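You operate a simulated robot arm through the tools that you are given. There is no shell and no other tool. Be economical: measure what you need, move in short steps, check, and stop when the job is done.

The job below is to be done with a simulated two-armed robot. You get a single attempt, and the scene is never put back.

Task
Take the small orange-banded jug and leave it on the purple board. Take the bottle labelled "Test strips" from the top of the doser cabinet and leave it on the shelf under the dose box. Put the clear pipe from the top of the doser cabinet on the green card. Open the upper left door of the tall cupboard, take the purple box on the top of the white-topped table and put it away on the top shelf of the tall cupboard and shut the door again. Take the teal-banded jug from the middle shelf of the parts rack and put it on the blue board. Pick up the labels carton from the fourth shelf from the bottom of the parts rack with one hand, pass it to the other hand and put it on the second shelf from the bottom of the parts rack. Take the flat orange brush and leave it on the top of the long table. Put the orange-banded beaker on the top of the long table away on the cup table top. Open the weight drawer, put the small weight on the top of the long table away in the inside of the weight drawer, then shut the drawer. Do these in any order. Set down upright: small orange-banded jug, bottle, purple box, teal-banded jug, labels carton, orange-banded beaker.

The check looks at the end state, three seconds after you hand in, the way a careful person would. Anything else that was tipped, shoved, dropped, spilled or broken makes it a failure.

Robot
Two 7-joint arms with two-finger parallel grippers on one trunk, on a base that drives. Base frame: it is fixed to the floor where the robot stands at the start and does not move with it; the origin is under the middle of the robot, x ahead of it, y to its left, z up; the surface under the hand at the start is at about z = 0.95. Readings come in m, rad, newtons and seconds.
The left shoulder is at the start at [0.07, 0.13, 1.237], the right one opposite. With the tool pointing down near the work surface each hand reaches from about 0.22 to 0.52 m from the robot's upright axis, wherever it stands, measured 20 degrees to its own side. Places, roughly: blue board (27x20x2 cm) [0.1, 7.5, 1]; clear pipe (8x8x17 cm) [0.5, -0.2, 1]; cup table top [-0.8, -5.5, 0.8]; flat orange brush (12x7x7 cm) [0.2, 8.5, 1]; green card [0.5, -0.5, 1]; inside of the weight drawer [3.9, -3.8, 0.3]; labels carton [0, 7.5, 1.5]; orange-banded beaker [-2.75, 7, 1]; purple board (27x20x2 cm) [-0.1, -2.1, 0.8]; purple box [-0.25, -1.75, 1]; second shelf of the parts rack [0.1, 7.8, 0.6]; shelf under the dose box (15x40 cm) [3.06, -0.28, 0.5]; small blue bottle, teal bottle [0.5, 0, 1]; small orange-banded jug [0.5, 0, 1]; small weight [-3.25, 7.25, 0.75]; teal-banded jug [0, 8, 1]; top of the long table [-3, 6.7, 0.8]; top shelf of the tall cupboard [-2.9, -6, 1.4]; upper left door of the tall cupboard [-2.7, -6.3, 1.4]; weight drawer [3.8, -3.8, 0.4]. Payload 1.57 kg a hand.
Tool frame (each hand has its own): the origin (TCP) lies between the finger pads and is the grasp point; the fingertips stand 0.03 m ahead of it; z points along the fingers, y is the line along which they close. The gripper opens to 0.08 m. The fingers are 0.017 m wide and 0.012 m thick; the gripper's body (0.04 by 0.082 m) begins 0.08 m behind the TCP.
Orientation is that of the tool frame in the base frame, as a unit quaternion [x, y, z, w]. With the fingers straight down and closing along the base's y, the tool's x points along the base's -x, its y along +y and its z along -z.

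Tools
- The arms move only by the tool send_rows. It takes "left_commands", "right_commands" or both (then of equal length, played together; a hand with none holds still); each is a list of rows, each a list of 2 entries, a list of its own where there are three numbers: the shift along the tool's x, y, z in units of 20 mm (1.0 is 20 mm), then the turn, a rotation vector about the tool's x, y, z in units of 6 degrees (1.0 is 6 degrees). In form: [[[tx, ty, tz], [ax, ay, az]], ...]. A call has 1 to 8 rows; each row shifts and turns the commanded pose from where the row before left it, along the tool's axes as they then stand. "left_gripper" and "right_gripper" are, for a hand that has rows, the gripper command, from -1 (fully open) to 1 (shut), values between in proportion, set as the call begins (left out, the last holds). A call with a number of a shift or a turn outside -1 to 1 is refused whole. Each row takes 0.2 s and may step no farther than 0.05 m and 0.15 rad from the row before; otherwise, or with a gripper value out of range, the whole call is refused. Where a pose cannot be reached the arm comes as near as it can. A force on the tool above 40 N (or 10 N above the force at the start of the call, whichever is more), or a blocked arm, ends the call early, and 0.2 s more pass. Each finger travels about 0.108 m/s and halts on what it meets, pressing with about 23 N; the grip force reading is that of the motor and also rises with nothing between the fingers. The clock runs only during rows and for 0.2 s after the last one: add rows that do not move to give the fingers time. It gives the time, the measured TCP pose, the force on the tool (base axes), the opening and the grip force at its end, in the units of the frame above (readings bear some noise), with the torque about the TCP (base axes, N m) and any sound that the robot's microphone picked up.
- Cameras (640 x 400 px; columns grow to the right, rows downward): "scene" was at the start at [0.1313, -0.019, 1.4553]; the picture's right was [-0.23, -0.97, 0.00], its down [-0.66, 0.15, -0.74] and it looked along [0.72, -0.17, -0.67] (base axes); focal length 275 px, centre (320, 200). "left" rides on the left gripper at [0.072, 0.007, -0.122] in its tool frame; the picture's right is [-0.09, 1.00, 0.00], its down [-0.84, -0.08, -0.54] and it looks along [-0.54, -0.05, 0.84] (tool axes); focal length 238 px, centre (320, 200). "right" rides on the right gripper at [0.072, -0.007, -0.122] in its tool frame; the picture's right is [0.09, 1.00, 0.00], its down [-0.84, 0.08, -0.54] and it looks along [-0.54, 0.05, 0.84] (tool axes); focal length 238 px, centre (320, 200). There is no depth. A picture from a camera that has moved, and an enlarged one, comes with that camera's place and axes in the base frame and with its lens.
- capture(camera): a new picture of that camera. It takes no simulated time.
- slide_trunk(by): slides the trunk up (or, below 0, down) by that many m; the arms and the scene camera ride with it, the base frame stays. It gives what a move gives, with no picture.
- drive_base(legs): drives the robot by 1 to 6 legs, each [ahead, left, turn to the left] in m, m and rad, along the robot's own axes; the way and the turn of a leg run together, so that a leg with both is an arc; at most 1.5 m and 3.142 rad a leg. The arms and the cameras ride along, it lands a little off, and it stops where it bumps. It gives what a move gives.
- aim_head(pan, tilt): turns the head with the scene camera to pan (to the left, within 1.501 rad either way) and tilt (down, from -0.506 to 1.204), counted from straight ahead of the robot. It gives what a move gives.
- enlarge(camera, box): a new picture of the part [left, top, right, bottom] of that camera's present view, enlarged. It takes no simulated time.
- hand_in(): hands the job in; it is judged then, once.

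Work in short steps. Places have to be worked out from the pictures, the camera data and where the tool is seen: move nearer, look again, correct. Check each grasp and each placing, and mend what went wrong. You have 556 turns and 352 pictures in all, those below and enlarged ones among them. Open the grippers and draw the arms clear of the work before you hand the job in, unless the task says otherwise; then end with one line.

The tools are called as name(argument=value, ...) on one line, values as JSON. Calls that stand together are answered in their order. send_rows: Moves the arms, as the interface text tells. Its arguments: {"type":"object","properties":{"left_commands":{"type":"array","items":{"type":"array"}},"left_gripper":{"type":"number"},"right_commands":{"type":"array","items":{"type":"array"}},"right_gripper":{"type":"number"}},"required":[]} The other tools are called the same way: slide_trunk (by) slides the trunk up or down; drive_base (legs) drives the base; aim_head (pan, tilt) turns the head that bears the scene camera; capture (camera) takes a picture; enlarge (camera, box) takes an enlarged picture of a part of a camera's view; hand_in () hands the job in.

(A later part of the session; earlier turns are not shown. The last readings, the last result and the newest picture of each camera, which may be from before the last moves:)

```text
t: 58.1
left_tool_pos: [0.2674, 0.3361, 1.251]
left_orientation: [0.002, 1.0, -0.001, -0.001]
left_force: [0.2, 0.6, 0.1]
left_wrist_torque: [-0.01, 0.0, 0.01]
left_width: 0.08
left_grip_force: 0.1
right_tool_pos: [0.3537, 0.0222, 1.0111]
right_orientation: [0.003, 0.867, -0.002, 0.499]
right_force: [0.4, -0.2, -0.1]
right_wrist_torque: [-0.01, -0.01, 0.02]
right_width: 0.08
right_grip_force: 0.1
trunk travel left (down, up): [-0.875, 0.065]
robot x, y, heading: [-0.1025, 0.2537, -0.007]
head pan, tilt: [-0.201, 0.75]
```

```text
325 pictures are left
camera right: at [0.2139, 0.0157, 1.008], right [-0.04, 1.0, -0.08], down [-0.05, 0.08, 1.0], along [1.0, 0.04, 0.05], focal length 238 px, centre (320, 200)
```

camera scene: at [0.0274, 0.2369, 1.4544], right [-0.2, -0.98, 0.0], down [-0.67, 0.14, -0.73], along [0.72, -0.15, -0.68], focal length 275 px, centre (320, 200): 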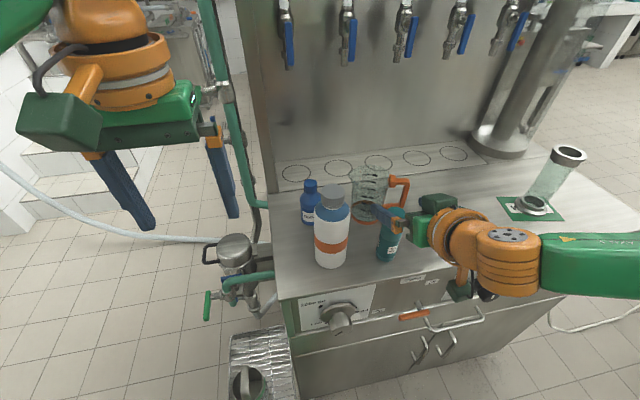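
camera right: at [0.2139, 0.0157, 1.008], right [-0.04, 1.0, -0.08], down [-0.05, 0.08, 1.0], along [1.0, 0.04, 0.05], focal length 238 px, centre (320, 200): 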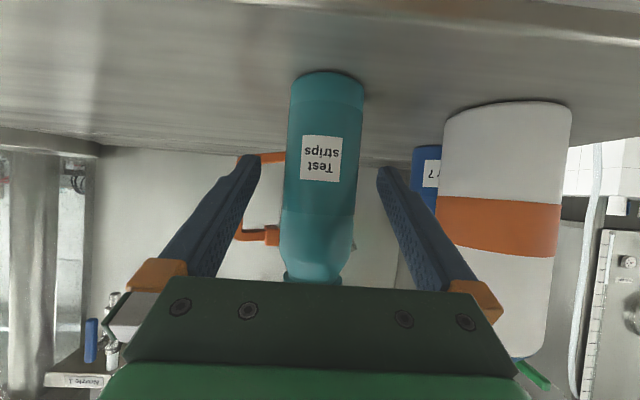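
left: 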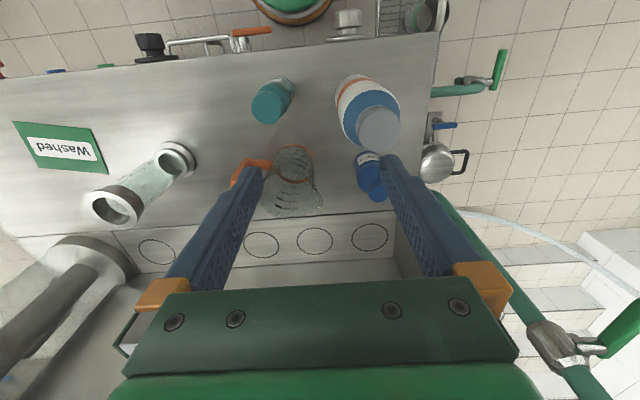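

The bottle is centred between the fingers; I close.

send_rows(right_commands=[[[0, 0, 0], [0, 0, 0]], [[0, 0, 0], [0, 0, 0]], [[0, 0, 0], [0, 0, 0]]], right_gripper=1)

send_rows(right_commands=[[[-0.87, 0, -0.5], [0, 0, 0]], [[-0.87, 0, -0.5], [0, 0, 0]], [[-0.87, 0, -0.5], [0, 0, 0]], [[-0.87, 0, -0.5], [0, 0, 0]], [[-0.87, 0, -0.5], [0, 0, 0]], [[-0.87, 0, -0.5], [0, 0, 0]]])

capture(camera="scene")

```text
t: 58.9
left_tool_pos: [0.2658, 0.3357, 1.2507]
left_orientation: [0.003, 1.0, 0.0, 0.0]
left_force: [-0.4, 0.1, -0.1]
left_wrist_torque: [0.02, -0.02, -0.01]
left_width: 0.0798
left_grip_force: 0.1
right_tool_pos: [0.3542, 0.0214, 1.0117]
right_orientation: [0.003, 0.867, -0.001, 0.499]
right_force: [0.0, 0.1, 0.8]
right_wrist_torque: [-0.02, 0.0, 0.0]
right_width: 0.041
right_grip_force: 22.7
trunk travel left (down, up): [-0.875, 0.065]
robot x, y, heading: [-0.1019, 0.253, -0.007]
head pan, tilt: [-0.201, 0.75]
```

```text
t: 60.3
left_tool_pos: [0.2661, 0.3351, 1.251]
left_orientation: [0.003, 1.0, -0.001, 0.0]
left_force: [-0.2, 0.3, 0.7]
left_wrist_torque: [-0.02, 0.01, 0.02]
left_width: 0.08
left_grip_force: 0.1
right_tool_pos: [0.3548, 0.0204, 1.1306]
right_orientation: [0.003, 0.866, -0.001, 0.499]
right_force: [0.7, -0.5, -0.1]
right_wrist_torque: [-0.01, -0.01, -0.02]
right_width: 0.0414
right_grip_force: 23.3
trunk travel left (down, up): [-0.875, 0.065]
robot x, y, heading: [-0.1042, 0.2525, 0.001]
head pan, tilt: [-0.201, 0.75]
```

```text
324 pictures are left
camera scene: at [0.0273, 0.2374, 1.4544], right [-0.2, -0.98, 0.0], down [-0.67, 0.14, -0.73], along [0.72, -0.15, -0.68], focal length 275 px, centre (320, 200)
```

scene: 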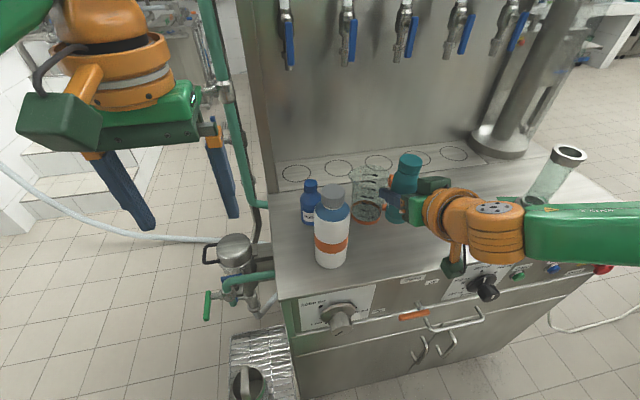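

The bottle is held. I lift it higher and draw it in, and also raise the trunk a little, before moving the base right for the jug with the left hand.

send_rows(right_commands=[[[-0.5, 0, -0.8], [0, 0, 0]], [[-0.5, 0, -0.8], [0, 0, 0]], [[-0.5, 0, -0.8], [0, 0, 0]], [[-0.5, 0, -0.8], [0, 0, 0]], [[-0.5, 0, -0.8], [0, 0, 0]]])

drive_base(legs=[[-0.2, 0, 0], [0, -0.35, 0]])

slide_trunk(by=0.04)

capture(camera="scene")

```text
t: 61.5
left_tool_pos: [0.2642, 0.3357, 1.252]
left_orientation: [0.002, 1.0, 0.0, 0.0]
left_force: [0.2, -0.5, -0.5]
left_wrist_torque: [0.03, -0.05, 0.0]
left_width: 0.08
left_grip_force: 0.0
right_tool_pos: [0.309, 0.0217, 1.2167]
right_orientation: [0.002, 0.867, 0.0, 0.498]
right_force: [0.4, 0.8, -1.5]
right_wrist_torque: [0.01, -0.01, -0.01]
right_width: 0.0414
right_grip_force: 23.0
trunk travel left (down, up): [-0.875, 0.065]
robot x, y, heading: [-0.1007, 0.2513, -0.009]
head pan, tilt: [-0.201, 0.75]
```

```text
t: 64.9
left_tool_pos: [0.0663, -0.0122, 1.2507]
left_orientation: [0.005, 1.0, -0.002, -0.001]
left_force: [-0.1, 1.0, -0.1]
left_wrist_torque: [-0.01, -0.02, 0.01]
left_width: 0.0801
left_grip_force: 0.0
right_tool_pos: [0.1083, -0.3274, 1.2153]
right_orientation: [0.005, 0.867, -0.004, 0.499]
right_force: [-0.1, 0.6, -1.2]
right_wrist_torque: [-0.02, 0.04, -0.03]
right_width: 0.0412
right_grip_force: 22.7
trunk travel left (down, up): [-0.875, 0.065]
robot x, y, heading: [-0.3079, -0.0964, -0.011]
head pan, tilt: [-0.201, 0.75]
```

```text
t: 65.8
left_tool_pos: [0.0657, -0.0162, 1.2907]
left_orientation: [0.005, 1.0, 0.0, 0.0]
left_force: [0.5, 0.1, 0.0]
left_wrist_torque: [0.03, 0.01, 0.0]
left_width: 0.0801
left_grip_force: 0.1
right_tool_pos: [0.1091, -0.3307, 1.2544]
right_orientation: [0.006, 0.866, -0.003, 0.5]
right_force: [-0.3, -0.2, -0.8]
right_wrist_torque: [0.0, -0.02, -0.02]
right_width: 0.0411
right_grip_force: 22.9
trunk travel left (down, up): [-0.915, 0.025]
robot x, y, heading: [-0.3043, -0.0934, -0.005]
head pan, tilt: [-0.201, 0.75]
```

```text
323 pictures are left
camera scene: at [-0.1731, -0.1126, 1.4945], right [-0.21, -0.98, 0.0], down [-0.67, 0.14, -0.73], along [0.71, -0.15, -0.68], focal length 275 px, centre (320, 200)
```

scene: 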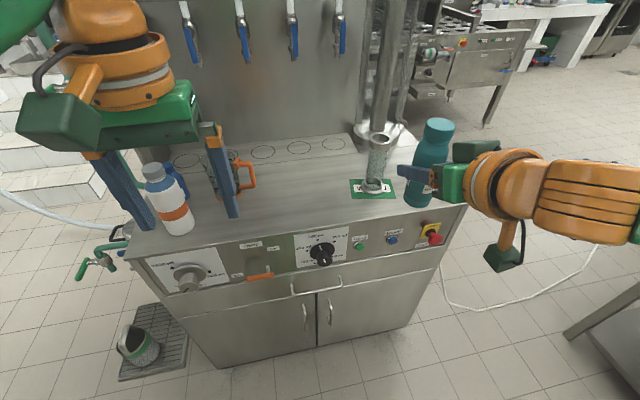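

I turn the left hand -90° about its axis so the fingers close along x, to straddle the jug's near rim wall.

send_rows(left_commands=[[[0, 0, 0], [0, 0, -1]], [[0, 0, 0], [0, 0, -1]], [[0, 0, 0], [0, 0, -1]], [[0, 0, 0], [0, 0, -1]], [[0, 0, 0], [0, 0, -1]], [[0, 0, 0], [0, 0, -1]], [[0, 0, 0], [0, 0, -1]], [[0, 0, 0], [0, 0, -1]]], left_gripper=-1)

send_rows(left_commands=[[[0, 0, 0], [0, 0, -1]], [[0, 0, 0], [0, 0, -1]], [[0, 0, 0], [0, 0, -1]], [[0, 0, 0], [0, 0, -1]], [[0, 0, 0], [0, 0, -1]], [[0, 0, 0], [0, 0, -1]], [[0, 0, 0], [0, 0, -1]]])

drive_base(legs=[[0.22, 0, 0]])

capture(camera="left")

capture(camera="scene")

```text
t: 67.6
left_tool_pos: [0.0657, -0.0152, 1.2935]
left_orientation: [-0.402, 0.916, 0.001, 0.0]
left_force: [-0.5, 0.8, 0.2]
left_wrist_torque: [-0.03, 0.01, 0.01]
left_width: 0.08
left_grip_force: 0.1
right_tool_pos: [0.1091, -0.3296, 1.2538]
right_orientation: [0.004, 0.867, -0.002, 0.499]
right_force: [0.1, -0.5, -1.7]
right_wrist_torque: [-0.03, 0.01, -0.03]
right_width: 0.0411
right_grip_force: 23.0
trunk travel left (down, up): [-0.915, 0.025]
robot x, y, heading: [-0.3053, -0.0964, -0.012]
head pan, tilt: [-0.201, 0.75]
```

```text
t: 69.2
left_tool_pos: [0.0668, -0.015, 1.291]
left_orientation: [-0.705, 0.71, 0.001, 0.0]
left_force: [0.2, 0.3, -0.5]
left_wrist_torque: [0.05, 0.01, 0.01]
left_width: 0.08
left_grip_force: 0.0
right_tool_pos: [0.1084, -0.3307, 1.2546]
right_orientation: [0.005, 0.867, -0.002, 0.499]
right_force: [0.4, 0.7, -1.4]
right_wrist_torque: [-0.02, 0.03, 0.0]
right_width: 0.0411
right_grip_force: 23.0
trunk travel left (down, up): [-0.915, 0.025]
robot x, y, heading: [-0.3065, -0.0949, -0.017]
head pan, tilt: [-0.201, 0.75]
```

```text
t: 70.9
left_tool_pos: [0.2834, -0.0193, 1.2931]
left_orientation: [-0.703, 0.711, -0.002, 0.001]
left_force: [0.1, -0.3, 0.9]
left_wrist_torque: [0.01, 0.01, 0.03]
left_width: 0.0801
left_grip_force: 0.1
right_tool_pos: [0.3255, -0.3319, 1.2569]
right_orientation: [0.005, 0.865, -0.003, 0.501]
right_force: [0.1, -1.1, -1.9]
right_wrist_torque: [-0.01, -0.01, -0.01]
right_width: 0.0411
right_grip_force: 22.7
trunk travel left (down, up): [-0.915, 0.025]
robot x, y, heading: [-0.0794, -0.1003, -0.012]
head pan, tilt: [-0.201, 0.75]
```

```text
322 pictures are left
camera left: at [0.2754, -0.0889, 1.4143], right [-0.99, 0.1, 0.0], down [0.08, 0.84, 0.54], along [0.06, 0.54, -0.84], focal length 238 px, centre (320, 200)
```

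left: 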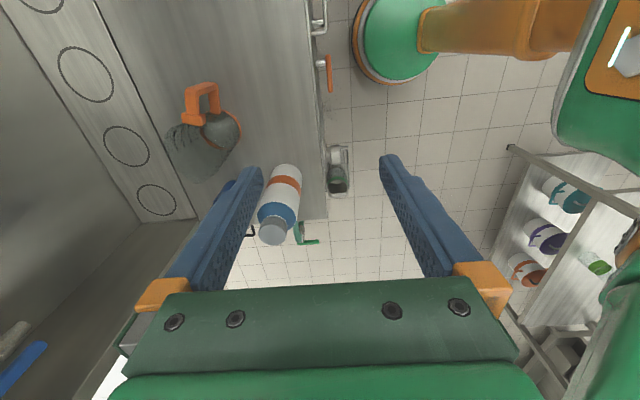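

```text
321 pictures are left
camera scene: at [0.0431, -0.1148, 1.4949], right [-0.21, -0.98, 0.0], down [-0.66, 0.14, -0.73], along [0.72, -0.15, -0.68], focal length 275 px, centre (320, 200)
```

scene: 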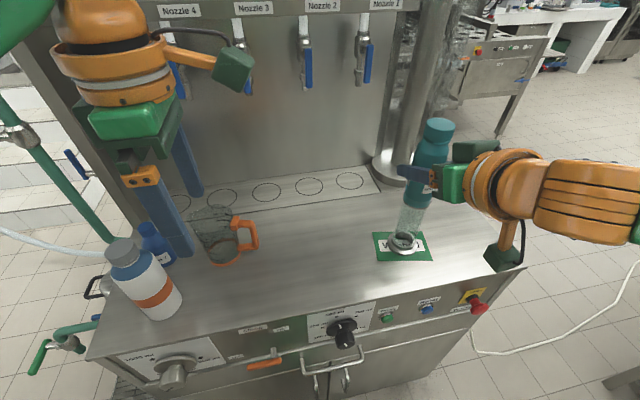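

I enlarge the jug region to locate the rim and handle.

enlarge(camera="scene", box=[160, 180, 280, 280])

enlarge(camera="left", box=[140, 60, 320, 260])

```text
4.00 times, centred on (220, 230) of scene
camera zoom: at [0.0431, -0.1148, 1.4949], right [-0.21, -0.98, 0.0], down [-0.66, 0.14, -0.73], along [0.72, -0.15, -0.68], focal length 1099 px, centre (720, 80)
```

zoom: 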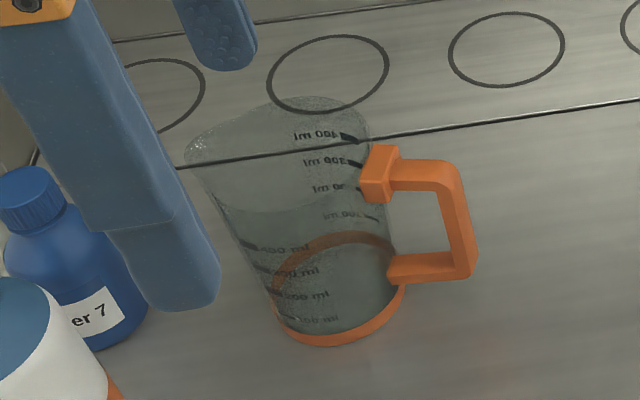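

```text
2.00 times, centred on (230, 160) of left
camera zoom: at [0.2754, -0.0889, 1.4143], right [-0.99, 0.1, 0.0], down [0.08, 0.84, 0.54], along [0.06, 0.54, -0.84], focal length 477 px, centre (500, 280)
```

zoom: 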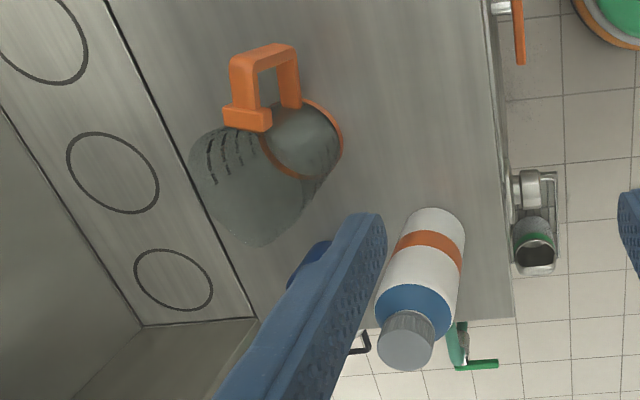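

The jug: base centre ≈(0.481,0.029), rim z≈1.08 with near wall at x≈0.435. I drive 8 cm ahead and bring the left hand above that wall.

drive_base(legs=[[0.08, 0, 0]])

send_rows(left_commands=[[[-0.5, -0.72, 0.2], [0, 0, 0]], [[-0.5, -0.72, 0.5], [0, 0, 0]], [[-0.5, -0.72, 0.5], [0, 0, 0]], [[-0.5, -0.72, 0.5], [0, 0, 0]], [[-0.45, -0.72, 0.5], [0, 0, 0]]])

capture(camera="left")

capture(camera="scene")

```text
t: 71.9
left_tool_pos: [0.3562, -0.0195, 1.2937]
left_orientation: [-0.704, 0.711, -0.003, 0.004]
left_force: [-1.6, 0.2, 0.2]
left_wrist_torque: [-0.04, -0.05, 0.01]
left_width: 0.0802
left_grip_force: 0.0
right_tool_pos: [0.4011, -0.3338, 1.2578]
right_orientation: [0.006, 0.864, -0.003, 0.503]
right_force: [-1.0, 0.7, -0.4]
right_wrist_torque: [0.01, 0.02, -0.05]
right_width: 0.0411
right_grip_force: 23.4
trunk travel left (down, up): [-0.915, 0.025]
robot x, y, heading: [-0.0059, -0.0979, -0.008]
head pan, tilt: [-0.201, 0.75]
```

```text
t: 73.1
left_tool_pos: [0.4395, 0.0284, 1.2458]
left_orientation: [-0.703, 0.711, 0.0, 0.0]
left_force: [0.5, 0.5, -0.5]
left_wrist_torque: [-0.01, 0.04, 0.0]
left_width: 0.0799
left_grip_force: 0.1
right_tool_pos: [0.4097, -0.3325, 1.2552]
right_orientation: [0.006, 0.866, -0.003, 0.499]
right_force: [-0.1, 0.8, -0.8]
right_wrist_torque: [-0.03, 0.02, 0.02]
right_width: 0.0413
right_grip_force: 22.7
trunk travel left (down, up): [-0.915, 0.025]
robot x, y, heading: [-0.0033, -0.0974, -0.008]
head pan, tilt: [-0.201, 0.75]
```

```text
318 pictures are left
camera left: at [0.4329, -0.0428, 1.3672], right [-0.99, 0.1, 0.0], down [0.09, 0.84, 0.54], along [0.06, 0.54, -0.84], focal length 238 px, centre (320, 200)
```

left: 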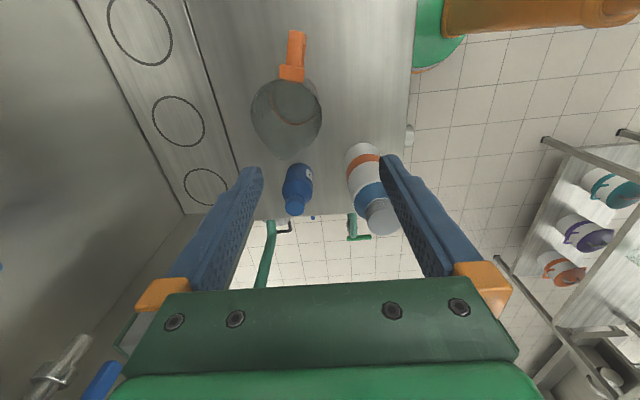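

```text
317 pictures are left
camera scene: at [0.1285, -0.1157, 1.4944], right [-0.21, -0.98, 0.0], down [-0.67, 0.14, -0.73], along [0.71, -0.15, -0.68], focal length 275 px, centre (320, 200)
```

scene: 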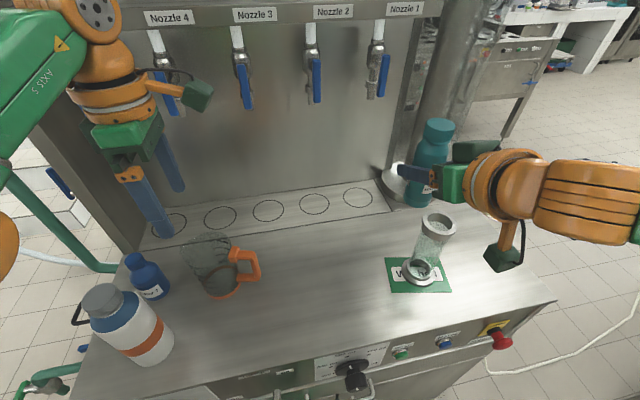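

Rim near wall confirmed at x≈0.438, y≈0.02. I descend, first 12 cm, then check.

send_rows(left_commands=[[[0.4, 0, 0.8], [0, 0, 0]], [[0, 0, 1], [0, 0, 0]], [[0, 0, 1], [0, 0, 0]], [[0, 0, 1], [0, 0, 0]], [[0, 0, 1], [0, 0, 0]], [[0, 0, 1], [0, 0, 0]]])

capture(camera="left")

enlarge(camera="scene", box=[110, 170, 290, 310])

```text
t: 74.5
left_tool_pos: [0.4385, 0.0216, 1.1323]
left_orientation: [-0.703, 0.711, -0.001, 0.0]
left_force: [0.4, -0.8, 0.5]
left_wrist_torque: [0.0, 0.0, -0.03]
left_width: 0.0799
left_grip_force: 0.0
right_tool_pos: [0.4107, -0.3337, 1.2557]
right_orientation: [0.005, 0.866, -0.002, 0.5]
right_force: [-0.2, 0.6, -1.5]
right_wrist_torque: [-0.01, 0.01, -0.01]
right_width: 0.0412
right_grip_force: 23.1
trunk travel left (down, up): [-0.915, 0.025]
robot x, y, heading: [-0.0044, -0.0994, -0.008]
head pan, tilt: [-0.201, 0.75]
```

```text
316 pictures are left
camera left: at [0.4324, -0.0487, 1.2524], right [-0.99, 0.1, 0.0], down [0.09, 0.84, 0.54], along [0.06, 0.54, -0.84], focal length 238 px, centre (320, 200)
```

left: 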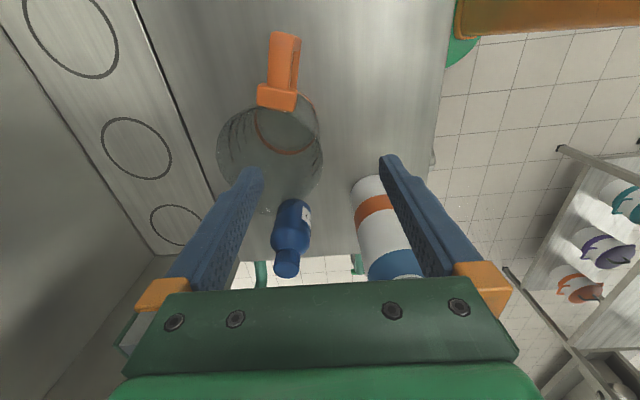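

```text
2.86 times, centred on (200, 240) of scene
camera zoom: at [0.1281, -0.1152, 1.4944], right [-0.21, -0.98, 0.0], down [-0.67, 0.14, -0.73], along [0.71, -0.15, -0.68], focal length 785 px, centre (663, 86)
```

zoom: 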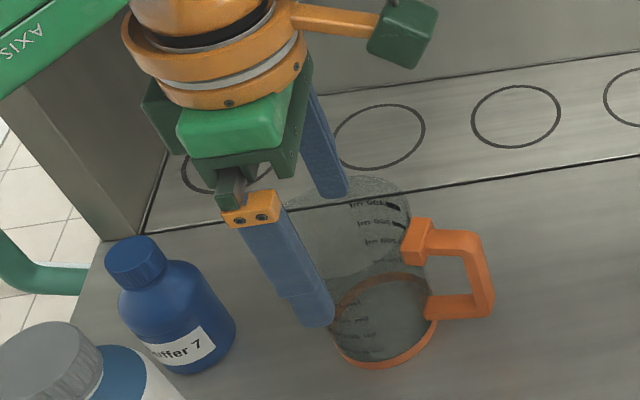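

Aligned with the wall; I shift 8 mm in -y and descend another 7.5 cm.

send_rows(left_commands=[[[0.4, 0, 0.8], [0, 0, 0]], [[0, 0, 1], [0, 0, 0]], [[0, 0, 1], [0, 0, 0]], [[0, 0, 0.95], [0, 0, 0]]])

capture(camera="left")

enlarge(camera="scene", box=[110, 170, 290, 310])

```text
t: 75.2
left_tool_pos: [0.4391, 0.0119, 1.1037]
left_orientation: [-0.703, 0.711, -0.009, 0.006]
left_force: [1.9, 1.0, 9.9]
left_wrist_torque: [0.09, -0.49, 0.03]
left_width: 0.08
left_grip_force: 0.0
right_tool_pos: [0.4042, -0.333, 1.256]
right_orientation: [0.006, 0.865, -0.003, 0.501]
right_force: [-0.3, -0.4, -1.6]
right_wrist_torque: [-0.03, 0.01, -0.01]
right_width: 0.0413
right_grip_force: 23.4
trunk travel left (down, up): [-0.915, 0.025]
robot x, y, heading: [-0.0011, -0.0966, -0.009]
head pan, tilt: [-0.201, 0.75]
stopped in row 3 (left hand): the force on the tool passed its limit at 59 N (the readings are from after the stop); the commanded pose is now the measured one
```

```text
314 pictures are left
camera left: at [0.429, -0.0579, 1.2257], right [-0.99, 0.1, -0.02], down [0.07, 0.84, 0.54], along [0.07, 0.54, -0.84], focal length 238 px, centre (320, 200)
```

left: 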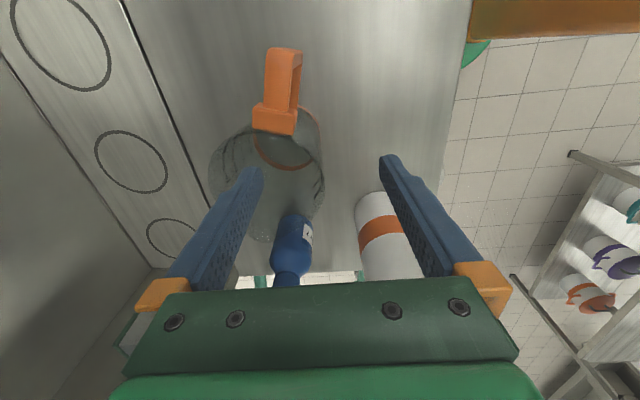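

```text
2.86 times, centred on (200, 240) of scene
camera zoom: at [0.1219, -0.1158, 1.495], right [-0.21, -0.98, 0.0], down [-0.66, 0.14, -0.73], along [0.72, -0.15, -0.68], focal length 785 px, centre (663, 86)
```

zoom: 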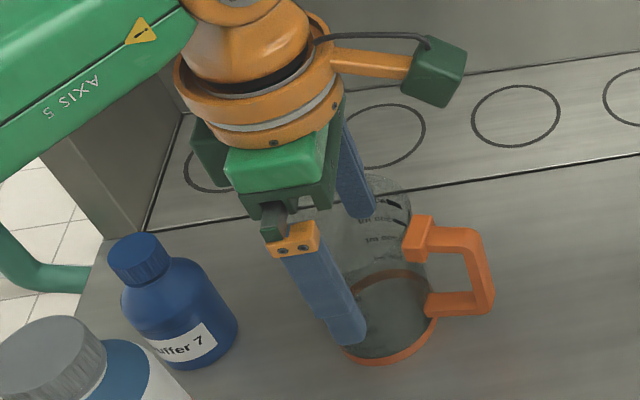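

Contact at the jug's mouth: the finger doesn't go inside. The handle's outer bar is at about (0.455,-0.05), top z≈1.075, pointing 21° off -y. I lift, shift over the handle and turn 21° to grip the handle.

send_rows(left_commands=[[[0, 0, -1], [0, 0, 0]], [[0, 0, -1], [0, 0, 0]], [[0, 0, -0.5], [0, 0, 0]], [[0.8, -0.2, 0], [0, 0, 0.9]], [[0.8, -0.2, 0], [0, 0, 0.9]], [[0.8, -0.2, 0], [0, 0, 0.9]], [[0.7, -0.2, 0], [0, 0, 0.8]], [[0, 0, 0], [0, 0, 0]]])

capture(camera="left")

enlarge(camera="scene", box=[110, 170, 290, 310])

```text
t: 77.0
left_tool_pos: [0.4483, -0.0495, 1.1523]
left_orientation: [-0.563, 0.827, -0.006, 0.005]
left_force: [0.9, -0.4, -0.2]
left_wrist_torque: [0.04, -0.03, -0.02]
left_width: 0.0801
left_grip_force: 0.1
right_tool_pos: [0.4085, -0.3344, 1.2547]
right_orientation: [0.005, 0.866, -0.002, 0.499]
right_force: [-0.1, 0.7, -1.4]
right_wrist_torque: [-0.05, 0.0, 0.04]
right_width: 0.0407
right_grip_force: 23.6
trunk travel left (down, up): [-0.915, 0.025]
robot x, y, heading: [-0.004, -0.0971, -0.012]
head pan, tilt: [-0.201, 0.75]
```

```text
312 pictures are left
camera left: at [0.4146, -0.1122, 1.2737], right [-0.89, 0.45, -0.01], down [0.37, 0.75, 0.54], along [0.26, 0.48, -0.84], focal length 238 px, centre (320, 200)
```

left: 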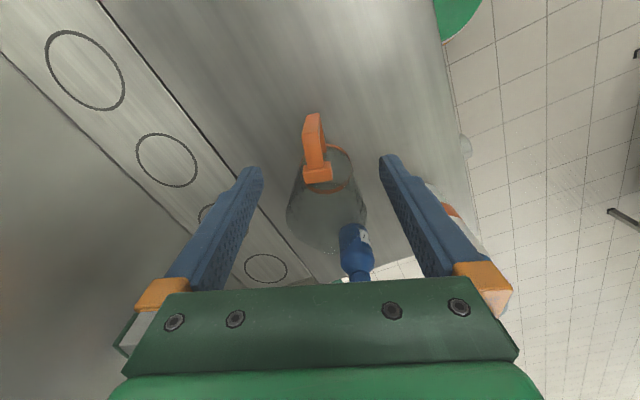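

```text
2.86 times, centred on (200, 240) of scene
camera zoom: at [0.128, -0.1156, 1.4944], right [-0.21, -0.98, 0.0], down [-0.67, 0.14, -0.73], along [0.71, -0.15, -0.68], focal length 785 px, centre (663, 86)
```

zoom: 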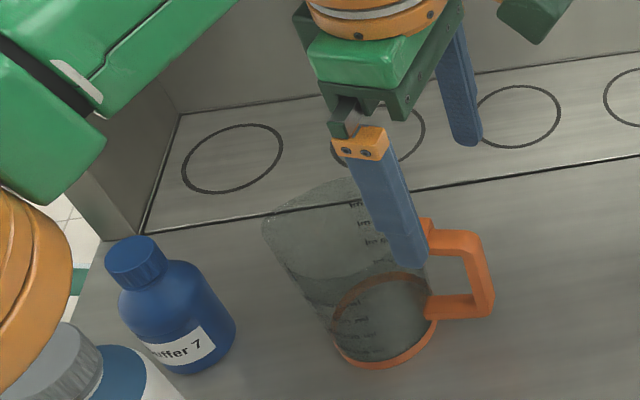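

The handle is centred between the fingers; I lower 11.5 cm around it in two parts.

send_rows(left_commands=[[[0.3, 0, 0.85], [0, 0, 0]], [[0, 0, 1], [0, 0, 0]], [[0, 0, 1], [0, 0, 0]], [[0, 0, 1], [0, 0, 0]], [[0, 0, 1], [0, 0, 0]], [[0, 0, 1], [0, 0, 0]]])

capture(camera="left")

enlarge(camera="scene", box=[110, 170, 290, 310])

```text
t: 78.4
left_tool_pos: [0.4479, -0.0546, 1.0349]
left_orientation: [-0.562, 0.827, -0.005, 0.005]
left_force: [-0.6, -0.5, -0.4]
left_wrist_torque: [0.02, -0.02, 0.01]
left_width: 0.08
left_grip_force: 0.0
right_tool_pos: [0.4102, -0.333, 1.255]
right_orientation: [0.005, 0.867, -0.003, 0.499]
right_force: [0.7, -0.1, -2.1]
right_wrist_torque: [-0.02, 0.0, -0.01]
right_width: 0.0411
right_grip_force: 23.1
trunk travel left (down, up): [-0.915, 0.025]
robot x, y, heading: [-0.0052, -0.098, -0.014]
head pan, tilt: [-0.201, 0.75]
```

```text
310 pictures are left
camera left: at [0.4135, -0.1189, 1.1559], right [-0.89, 0.45, -0.01], down [0.37, 0.75, 0.54], along [0.26, 0.48, -0.84], focal length 238 px, centre (320, 200)
```

left: 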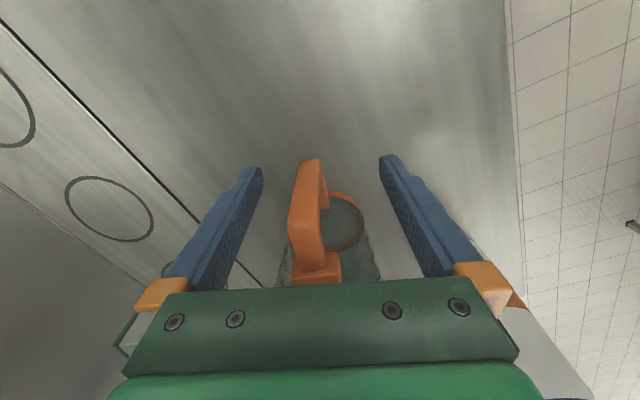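

```text
2.86 times, centred on (200, 240) of scene
camera zoom: at [0.1283, -0.1154, 1.4944], right [-0.21, -0.98, 0.0], down [-0.67, 0.14, -0.73], along [0.71, -0.15, -0.68], focal length 785 px, centre (663, 86)
```

zoom: 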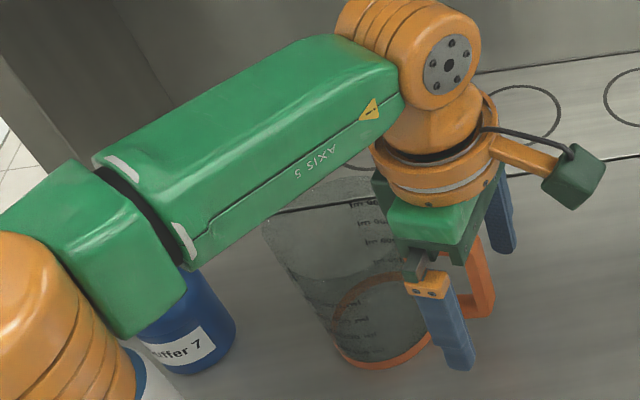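

The handle lies ~1 cm toward the far finger; I shift 1 cm, then close.

send_rows(left_commands=[[[0.15, -0.45, 0], [0, 0, 0]], [[0, 0, 0], [0, 0, 0]]])

send_rows(left_commands=[[[0, 0, 0], [0, 0, 0]], [[0, 0, 0], [0, 0, 0]], [[0, 0, 0], [0, 0, 0]], [[0, 0, 0], [0, 0, 0]]], left_gripper=1)

capture(camera="left")

```text
t: 79.0
left_tool_pos: [0.4547, -0.0623, 1.0352]
left_orientation: [-0.562, 0.827, -0.005, 0.005]
left_force: [-0.3, -0.5, -0.3]
left_wrist_torque: [-0.01, -0.06, -0.01]
left_width: 0.0803
left_grip_force: 0.0
right_tool_pos: [0.4107, -0.3325, 1.2543]
right_orientation: [0.006, 0.866, -0.003, 0.499]
right_force: [-1.3, 0.0, -1.9]
right_wrist_torque: [-0.01, 0.04, -0.02]
right_width: 0.041
right_grip_force: 23.0
trunk travel left (down, up): [-0.915, 0.025]
robot x, y, heading: [-0.0013, -0.0992, -0.009]
head pan, tilt: [-0.201, 0.75]
```

```text
t: 80.0
left_tool_pos: [0.4544, -0.063, 1.035]
left_orientation: [-0.562, 0.827, -0.005, 0.005]
left_force: [0.1, -0.2, 1.4]
left_wrist_torque: [0.1, 0.03, -0.02]
left_width: 0.014
left_grip_force: 23.2
right_tool_pos: [0.4097, -0.3335, 1.255]
right_orientation: [0.005, 0.866, -0.002, 0.5]
right_force: [-0.3, -0.5, -2.1]
right_wrist_torque: [-0.01, -0.03, -0.01]
right_width: 0.0409
right_grip_force: 22.4
trunk travel left (down, up): [-0.915, 0.025]
robot x, y, heading: [-0.0067, -0.0974, -0.009]
head pan, tilt: [-0.201, 0.75]
```

```text
308 pictures are left
camera left: at [0.4207, -0.1253, 1.1567], right [-0.89, 0.45, -0.01], down [0.37, 0.75, 0.54], along [0.26, 0.48, -0.84], focal length 238 px, centre (320, 200)
```

left: 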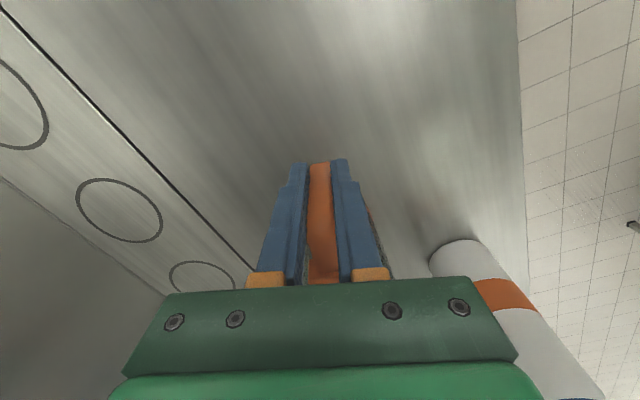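

Handle gripped (14 mm). I lift 3 cm slowly and look at the jug.

send_rows(left_commands=[[[0, 0, -0.4], [0, 0, 0]], [[0, 0, -0.5], [0, 0, 0]], [[0, 0, -0.6], [0, 0, 0]], [[0, 0, 0], [0, 0, 0]]])

enlarge(camera="scene", box=[80, 150, 300, 330])

```text
t: 81.0
left_tool_pos: [0.4534, -0.063, 1.0643]
left_orientation: [-0.562, 0.827, -0.006, 0.005]
left_force: [0.5, 0.2, -0.5]
left_wrist_torque: [-0.07, 0.0, 0.02]
left_width: 0.0143
left_grip_force: 22.6
right_tool_pos: [0.41, -0.3334, 1.2548]
right_orientation: [0.004, 0.867, -0.001, 0.499]
right_force: [0.4, -0.5, -1.2]
right_wrist_torque: [-0.03, -0.02, 0.01]
right_width: 0.0412
right_grip_force: 23.4
trunk travel left (down, up): [-0.915, 0.025]
robot x, y, heading: [0.0014, -0.0972, -0.009]
head pan, tilt: [-0.201, 0.75]
```

```text
2.22 times, centred on (190, 240) of scene
camera zoom: at [0.1283, -0.1155, 1.4944], right [-0.21, -0.98, 0.0], down [-0.67, 0.14, -0.73], along [0.71, -0.15, -0.68], focal length 611 px, centre (609, 111)
```

zoom: 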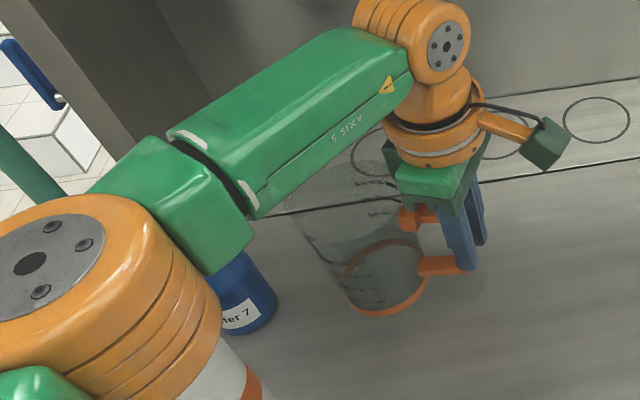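

The jug hangs well. I raise it 12 cm, back away 1 m and slide right beside the white table's west side.

send_rows(left_commands=[[[0, 0, -1], [0, 0, 0]], [[0, 0, -1], [0, 0, 0]], [[0, 0, -1], [0, 0, 0]], [[0, 0, -1], [0, 0, 0]], [[0, 0, -1], [0, 0, 0]], [[0, 0, -1], [0, 0, 0]]])

drive_base(legs=[[-0.5, 0, 0], [-0.55, -0.5, 0], [0, -1.0, 0]])

aim_head(pan=-0.5, tilt=0.5)

capture(camera="scene")

```text
t: 82.4
left_tool_pos: [0.4502, -0.0626, 1.1839]
left_orientation: [-0.562, 0.827, -0.006, 0.005]
left_force: [0.2, -0.2, -1.9]
left_wrist_torque: [-0.02, 0.0, 0.03]
left_width: 0.0143
left_grip_force: 23.1
right_tool_pos: [0.41, -0.333, 1.2555]
right_orientation: [0.005, 0.867, -0.002, 0.499]
right_force: [0.7, -0.1, -2.7]
right_wrist_torque: [0.0, 0.04, 0.01]
right_width: 0.041
right_grip_force: 23.0
trunk travel left (down, up): [-0.915, 0.025]
robot x, y, heading: [-0.0031, -0.0954, -0.008]
head pan, tilt: [-0.201, 0.75]
```

```text
t: 93.8
left_tool_pos: [-0.6254, -1.5523, 1.1849]
left_orientation: [-0.56, 0.829, -0.007, 0.005]
left_force: [0.1, 0.3, -1.3]
left_wrist_torque: [-0.09, 0.0, 0.01]
left_width: 0.0142
left_grip_force: 22.9
right_tool_pos: [-0.6678, -1.8226, 1.2558]
right_orientation: [0.007, 0.866, -0.004, 0.5]
right_force: [0.3, -0.5, -1.2]
right_wrist_torque: [0.01, -0.01, 0.02]
right_width: 0.0407
right_grip_force: 23.4
trunk travel left (down, up): [-0.915, 0.025]
robot x, y, heading: [-1.0808, -1.5849, -0.012]
head pan, tilt: [-0.201, 0.75]
```

```text
t: 94.6
left_tool_pos: [-0.6252, -1.5529, 1.1849]
left_orientation: [-0.559, 0.829, -0.006, 0.006]
left_force: [0.5, -0.2, -0.1]
left_wrist_torque: [-0.07, 0.02, -0.01]
left_width: 0.0146
left_grip_force: 22.7
right_tool_pos: [-0.6674, -1.8247, 1.254]
right_orientation: [0.008, 0.866, -0.005, 0.499]
right_force: [0.5, 0.4, -2.5]
right_wrist_torque: [-0.01, 0.01, 0.04]
right_width: 0.0412
right_grip_force: 22.8
trunk travel left (down, up): [-0.915, 0.025]
robot x, y, heading: [-1.0818, -1.5897, -0.014]
head pan, tilt: [-0.499, 0.499]
```

```text
306 pictures are left
camera scene: at [-0.9504, -1.6321, 1.5163], right [-0.49, -0.87, 0.0], down [-0.42, 0.24, -0.88], along [0.76, -0.43, -0.48], focal length 275 px, centre (320, 200)
```

scene: 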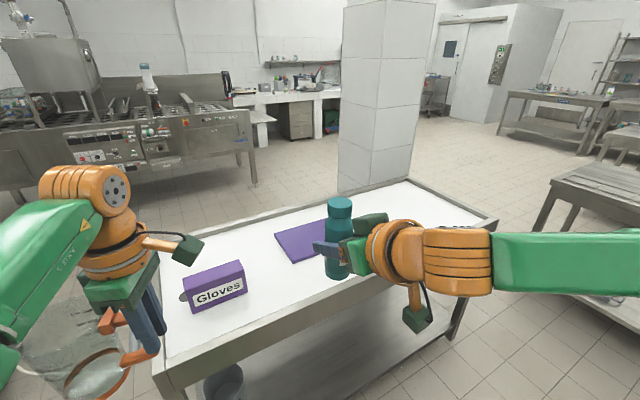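

The board lies at x -0.234..-0.04, y -1.915..-2.18, top z≈0.84. I slide to y≈-2.17 and move up to the table.

drive_base(legs=[[0, -0.58, 0], [0.38, 0, 0]])

aim_head(pan=0.2, tilt=0.75)

capture(camera="scene")

```text
t: 99.9
left_tool_pos: [-0.2431, -2.1306, 1.1853]
left_orientation: [-0.559, 0.829, -0.007, 0.005]
left_force: [-0.1, 0.3, -0.6]
left_wrist_torque: [-0.09, 0.0, -0.01]
left_width: 0.0144
left_grip_force: 22.8
right_tool_pos: [-0.2891, -2.401, 1.255]
right_orientation: [0.008, 0.866, -0.004, 0.5]
right_force: [-0.1, 0.2, -1.3]
right_wrist_torque: [-0.02, -0.02, -0.01]
right_width: 0.0412
right_grip_force: 22.9
trunk travel left (down, up): [-0.915, 0.025]
robot x, y, heading: [-0.6941, -2.1648, -0.017]
head pan, tilt: [-0.499, 0.499]
```

```text
t: 101.0
left_tool_pos: [-0.2407, -2.1315, 1.1837]
left_orientation: [-0.559, 0.829, -0.006, 0.005]
left_force: [-0.4, 0.4, 0.3]
left_wrist_torque: [-0.06, 0.01, 0.01]
left_width: 0.0143
left_grip_force: 22.4
right_tool_pos: [-0.2839, -2.4013, 1.2546]
right_orientation: [0.009, 0.866, -0.005, 0.5]
right_force: [0.5, -0.1, -2.1]
right_wrist_torque: [-0.06, 0.02, 0.0]
right_width: 0.0413
right_grip_force: 23.1
trunk travel left (down, up): [-0.915, 0.025]
robot x, y, heading: [-0.6972, -2.1621, -0.018]
head pan, tilt: [0.201, 0.75]
```

```text
305 pictures are left
camera scene: at [-0.5636, -2.1486, 1.4944], right [0.18, -0.98, 0.0], down [-0.67, -0.12, -0.73], along [0.72, 0.13, -0.68], focal length 275 px, centre (320, 200)
```

scene: 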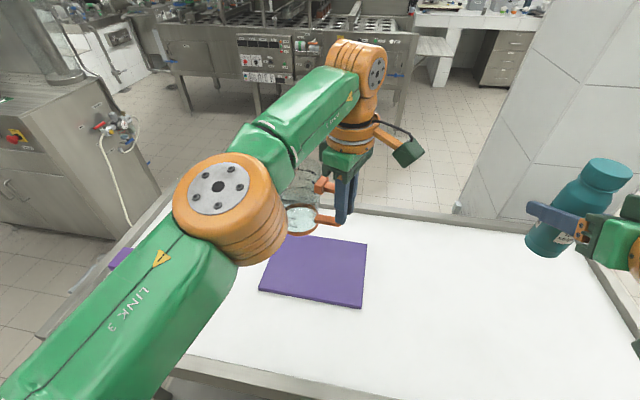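

Board centre confirmed at (-0.15,-2.055). I lower the trunk 15 cm and push the hand 6.5 cm ahead.

slide_trunk(by=-0.15)

send_rows(left_commands=[[[-0.3, -0.75, 0], [0, 0, 0]], [[-0.3, -0.75, 0], [0, 0, 0]], [[-0.3, -0.75, 0], [0, 0, 0]], [[-0.3, -0.75, 0.5], [0, 0, 0]], [[0, 0, 0.9], [0, 0, 0]], [[0, 0, 0.9], [0, 0, 0]]])

capture(camera="scene")

capture(camera="left")

```text
t: 102.7
left_tool_pos: [-0.2419, -2.1306, 1.0339]
left_orientation: [-0.559, 0.829, -0.007, 0.006]
left_force: [-0.4, 0.0, -0.4]
left_wrist_torque: [-0.06, -0.01, 0.0]
left_width: 0.0143
left_grip_force: 22.8
right_tool_pos: [-0.2832, -2.4008, 1.1048]
right_orientation: [0.009, 0.866, -0.004, 0.499]
right_force: [0.2, -0.4, -1.1]
right_wrist_torque: [-0.02, 0.05, 0.0]
right_width: 0.041
right_grip_force: 22.9
trunk travel left (down, up): [-0.765, 0.175]
robot x, y, heading: [-0.7014, -2.1633, -0.017]
head pan, tilt: [0.201, 0.75]
```

```text
t: 104.1
left_tool_pos: [-0.2258, -2.1066, 0.9749]
left_orientation: [-0.559, 0.829, -0.006, 0.005]
left_force: [-0.7, 0.5, -1.1]
left_wrist_torque: [-0.04, 0.02, 0.0]
left_width: 0.0142
left_grip_force: 22.3
left hand out of reach, approached as far as the arm can: row 1, 2, 3, 4
right_tool_pos: [-0.2832, -2.4011, 1.1042]
right_orientation: [0.008, 0.867, -0.004, 0.499]
right_force: [0.0, -0.3, -1.3]
right_wrist_torque: [-0.02, 0.0, -0.02]
right_width: 0.0413
right_grip_force: 22.8
trunk travel left (down, up): [-0.765, 0.175]
robot x, y, heading: [-0.6901, -2.1582, -0.021]
head pan, tilt: [0.201, 0.75]
```

```text
304 pictures are left
camera scene: at [-0.5636, -2.1482, 1.3444], right [0.18, -0.98, 0.0], down [-0.67, -0.12, -0.73], along [0.72, 0.13, -0.68], focal length 275 px, centre (320, 200)
```

scene: 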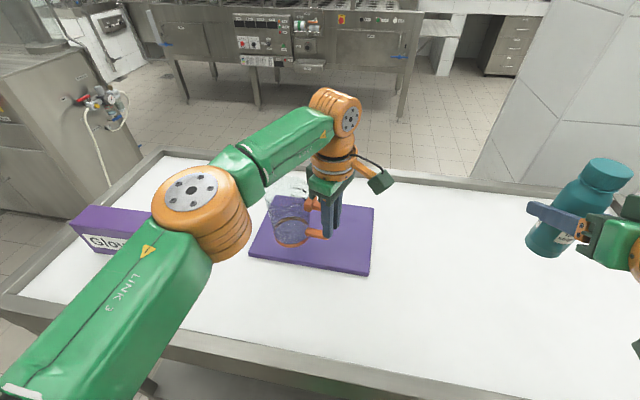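

```text
303 pictures are left
camera left: at [-0.261, -2.1692, 1.0959], right [-0.89, 0.46, -0.02], down [0.38, 0.75, 0.54], along [0.26, 0.48, -0.84], focal length 238 px, centre (320, 200)
```

left: 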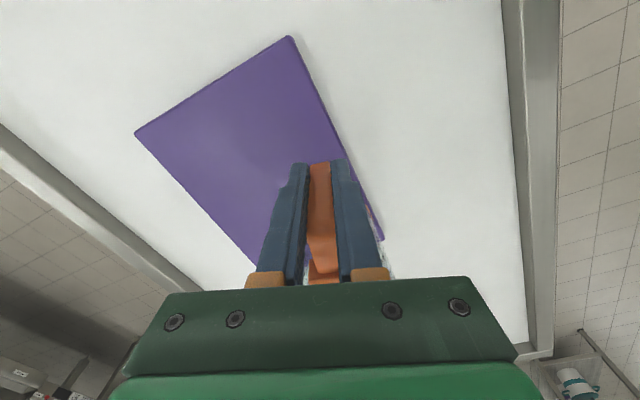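

The hand is short by ~5 cm. I drive the base 12 cm right and 3 cm ahead, which gives the left arm better reach.

drive_base(legs=[[0.0, -0.12, 0], [0.03, 0, 0.0]])

send_rows(left_commands=[[[-0.9, -0.2, 0], [0, 0, 0]], [[-0.9, -0.2, 0], [0, 0, 0]], [[-0.9, -0.2, 0], [0, 0, 0]], [[-0.9, -0.2, 0], [0, 0, 0]], [[-0.9, -0.2, 0], [0, 0, 0]]])

capture(camera="scene")

```text
t: 105.8
left_tool_pos: [-0.2038, -2.2284, 0.9783]
left_orientation: [-0.558, 0.83, -0.009, 0.006]
left_force: [-1.1, 0.1, 0.0]
left_wrist_torque: [-0.04, -0.03, 0.02]
left_width: 0.0143
left_grip_force: 22.8
right_tool_pos: [-0.2627, -2.5212, 1.1074]
right_orientation: [0.009, 0.865, -0.005, 0.502]
right_force: [-0.4, -1.3, -1.1]
right_wrist_torque: [0.02, -0.03, -0.02]
right_width: 0.0411
right_grip_force: 23.2
trunk travel left (down, up): [-0.765, 0.175]
robot x, y, heading: [-0.6683, -2.2812, -0.018]
head pan, tilt: [0.201, 0.75]
```

```text
t: 107.0
left_tool_pos: [-0.1758, -2.1458, 0.9754]
left_orientation: [-0.559, 0.829, -0.006, 0.004]
left_force: [0.2, -0.6, -0.7]
left_wrist_torque: [-0.05, 0.0, 0.02]
left_width: 0.0143
left_grip_force: 23.2
left hand out of reach, approached as far as the arm can: row 2, 3, 4, 5
right_tool_pos: [-0.2575, -2.5218, 1.1045]
right_orientation: [0.009, 0.866, -0.005, 0.499]
right_force: [-0.6, 0.8, -1.8]
right_wrist_torque: [0.02, 0.04, -0.02]
right_width: 0.0412
right_grip_force: 22.8
trunk travel left (down, up): [-0.765, 0.175]
robot x, y, heading: [-0.6724, -2.2819, -0.017]
head pan, tilt: [0.201, 0.75]
```

```text
302 pictures are left
camera scene: at [-0.537, -2.2682, 1.3444], right [0.18, -0.98, 0.0], down [-0.67, -0.12, -0.73], along [0.72, 0.13, -0.68], focal length 275 px, centre (320, 200)
```

scene: 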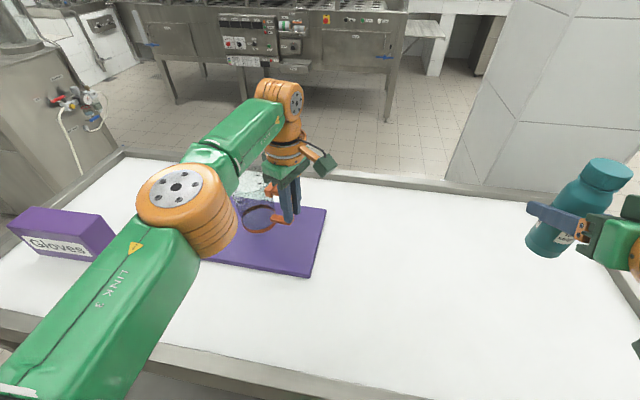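

Jug foot is at about (-0.145,-2.06), over the board's middle. I lower slowly until contact.

send_rows(left_commands=[[[0, 0, 0.7], [0, 0, 0]], [[0, 0, 0.7], [0, 0, 0]], [[0, 0, 0.5], [0, 0, 0]], [[0, 0, 0.3], [0, 0, 0]], [[0, 0, 0.2], [0, 0, 0]]])

enlarge(camera="scene", box=[160, 120, 360, 290])

```text
t: 108.2
left_tool_pos: [-0.1764, -2.1482, 0.9294]
left_orientation: [-0.558, 0.83, -0.006, 0.008]
left_force: [0.3, -0.4, 12.9]
left_wrist_torque: [0.85, 0.03, -0.01]
left_width: 0.0144
left_grip_force: 22.8
right_tool_pos: [-0.2602, -2.5226, 1.1062]
right_orientation: [0.009, 0.866, -0.004, 0.499]
right_force: [-0.5, 0.0, -1.6]
right_wrist_torque: [0.01, -0.01, -0.02]
right_width: 0.041
right_grip_force: 22.7
trunk travel left (down, up): [-0.765, 0.175]
robot x, y, heading: [-0.6705, -2.2805, -0.012]
head pan, tilt: [0.201, 0.75]
```

```text
2.35 times, centred on (260, 205) of scene
camera zoom: at [-0.5401, -2.271, 1.345], right [0.18, -0.98, 0.0], down [-0.67, -0.12, -0.73], along [0.72, 0.13, -0.68], focal length 646 px, centre (461, 188)
```

zoom: 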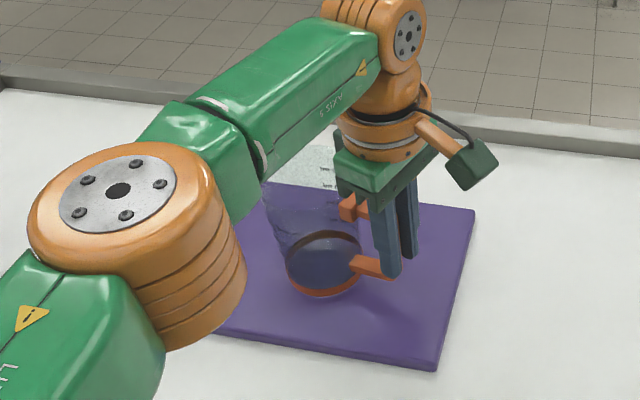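

Firm contact centred under the jug. I ease up 2 mm and open.

send_rows(left_commands=[[[0, 0, -0.15], [0, 0, 0]], [[0, 0, 0], [0, 0, 0]]])

send_rows(left_commands=[[[0, 0, 0], [0, 0, 0]], [[0, 0, 0], [0, 0, 0]], [[0, 0, 0], [0, 0, 0]]], left_gripper=-1)

send_rows(left_commands=[[[0, 0, -1], [0, 0, 0]], [[0, 0, -1], [0, 0, 0]], [[0, 0, -1], [0, 0, 0]], [[0, 0, -1], [0, 0, 0]], [[0, 0, -1], [0, 0, 0]], [[0, 0, -1], [0, 0, 0]], [[0, 0, -1], [0, 0, 0]]])

capture(camera="scene")

```text
t: 108.8
left_tool_pos: [-0.1763, -2.1463, 0.9287]
left_orientation: [-0.558, 0.83, -0.006, 0.005]
left_force: [-0.4, -1.1, 0.6]
left_wrist_torque: [-0.01, 0.04, 0.0]
left_width: 0.0142
left_grip_force: 22.9
right_tool_pos: [-0.257, -2.5228, 1.1051]
right_orientation: [0.009, 0.867, -0.005, 0.499]
right_force: [0.1, 0.6, -0.9]
right_wrist_torque: [0.0, -0.01, 0.0]
right_width: 0.0411
right_grip_force: 22.8
trunk travel left (down, up): [-0.765, 0.175]
robot x, y, heading: [-0.6688, -2.2822, -0.023]
head pan, tilt: [0.201, 0.75]
```

```text
t: 109.6
left_tool_pos: [-0.1743, -2.1469, 0.9302]
left_orientation: [-0.559, 0.829, -0.006, 0.005]
left_force: [-0.8, 0.0, 0.2]
left_wrist_torque: [-0.01, -0.01, 0.0]
left_width: 0.0799
left_grip_force: 0.0
right_tool_pos: [-0.2568, -2.5225, 1.1052]
right_orientation: [0.009, 0.867, -0.005, 0.499]
right_force: [0.4, 0.3, -2.6]
right_wrist_torque: [-0.03, -0.01, -0.04]
right_width: 0.0413
right_grip_force: 22.8
trunk travel left (down, up): [-0.765, 0.175]
robot x, y, heading: [-0.6677, -2.2834, -0.024]
head pan, tilt: [0.201, 0.75]
```

```text
t: 111.2
left_tool_pos: [-0.1999, -2.1416, 1.0694]
left_orientation: [-0.558, 0.83, -0.006, 0.005]
left_force: [-0.3, -0.4, -1.2]
left_wrist_torque: [-0.04, 0.01, -0.01]
left_width: 0.0801
left_grip_force: 0.1
left hand out of reach, approached as far as the arm can: row 4, 5, 6, 7
right_tool_pos: [-0.2579, -2.5223, 1.1063]
right_orientation: [0.009, 0.866, -0.005, 0.499]
right_force: [-0.2, 0.5, -2.3]
right_wrist_torque: [-0.01, 0.01, 0.01]
right_width: 0.0411
right_grip_force: 23.0
trunk travel left (down, up): [-0.765, 0.175]
robot x, y, heading: [-0.6663, -2.2853, -0.019]
head pan, tilt: [0.201, 0.75]
```

```text
300 pictures are left
camera scene: at [-0.5374, -2.2682, 1.3444], right [0.18, -0.98, 0.0], down [-0.67, -0.12, -0.73], along [0.72, 0.13, -0.68], focal length 275 px, centre (320, 200)
```

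scene: 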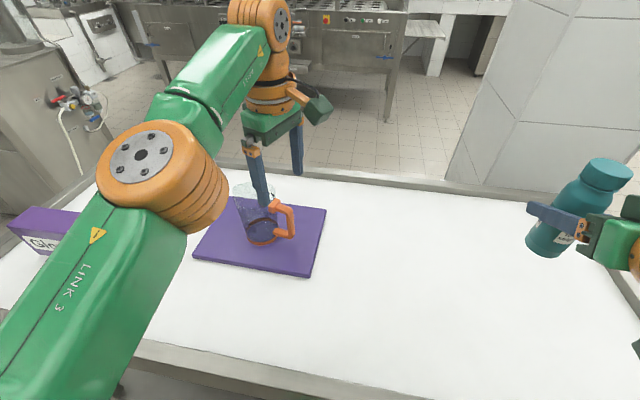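

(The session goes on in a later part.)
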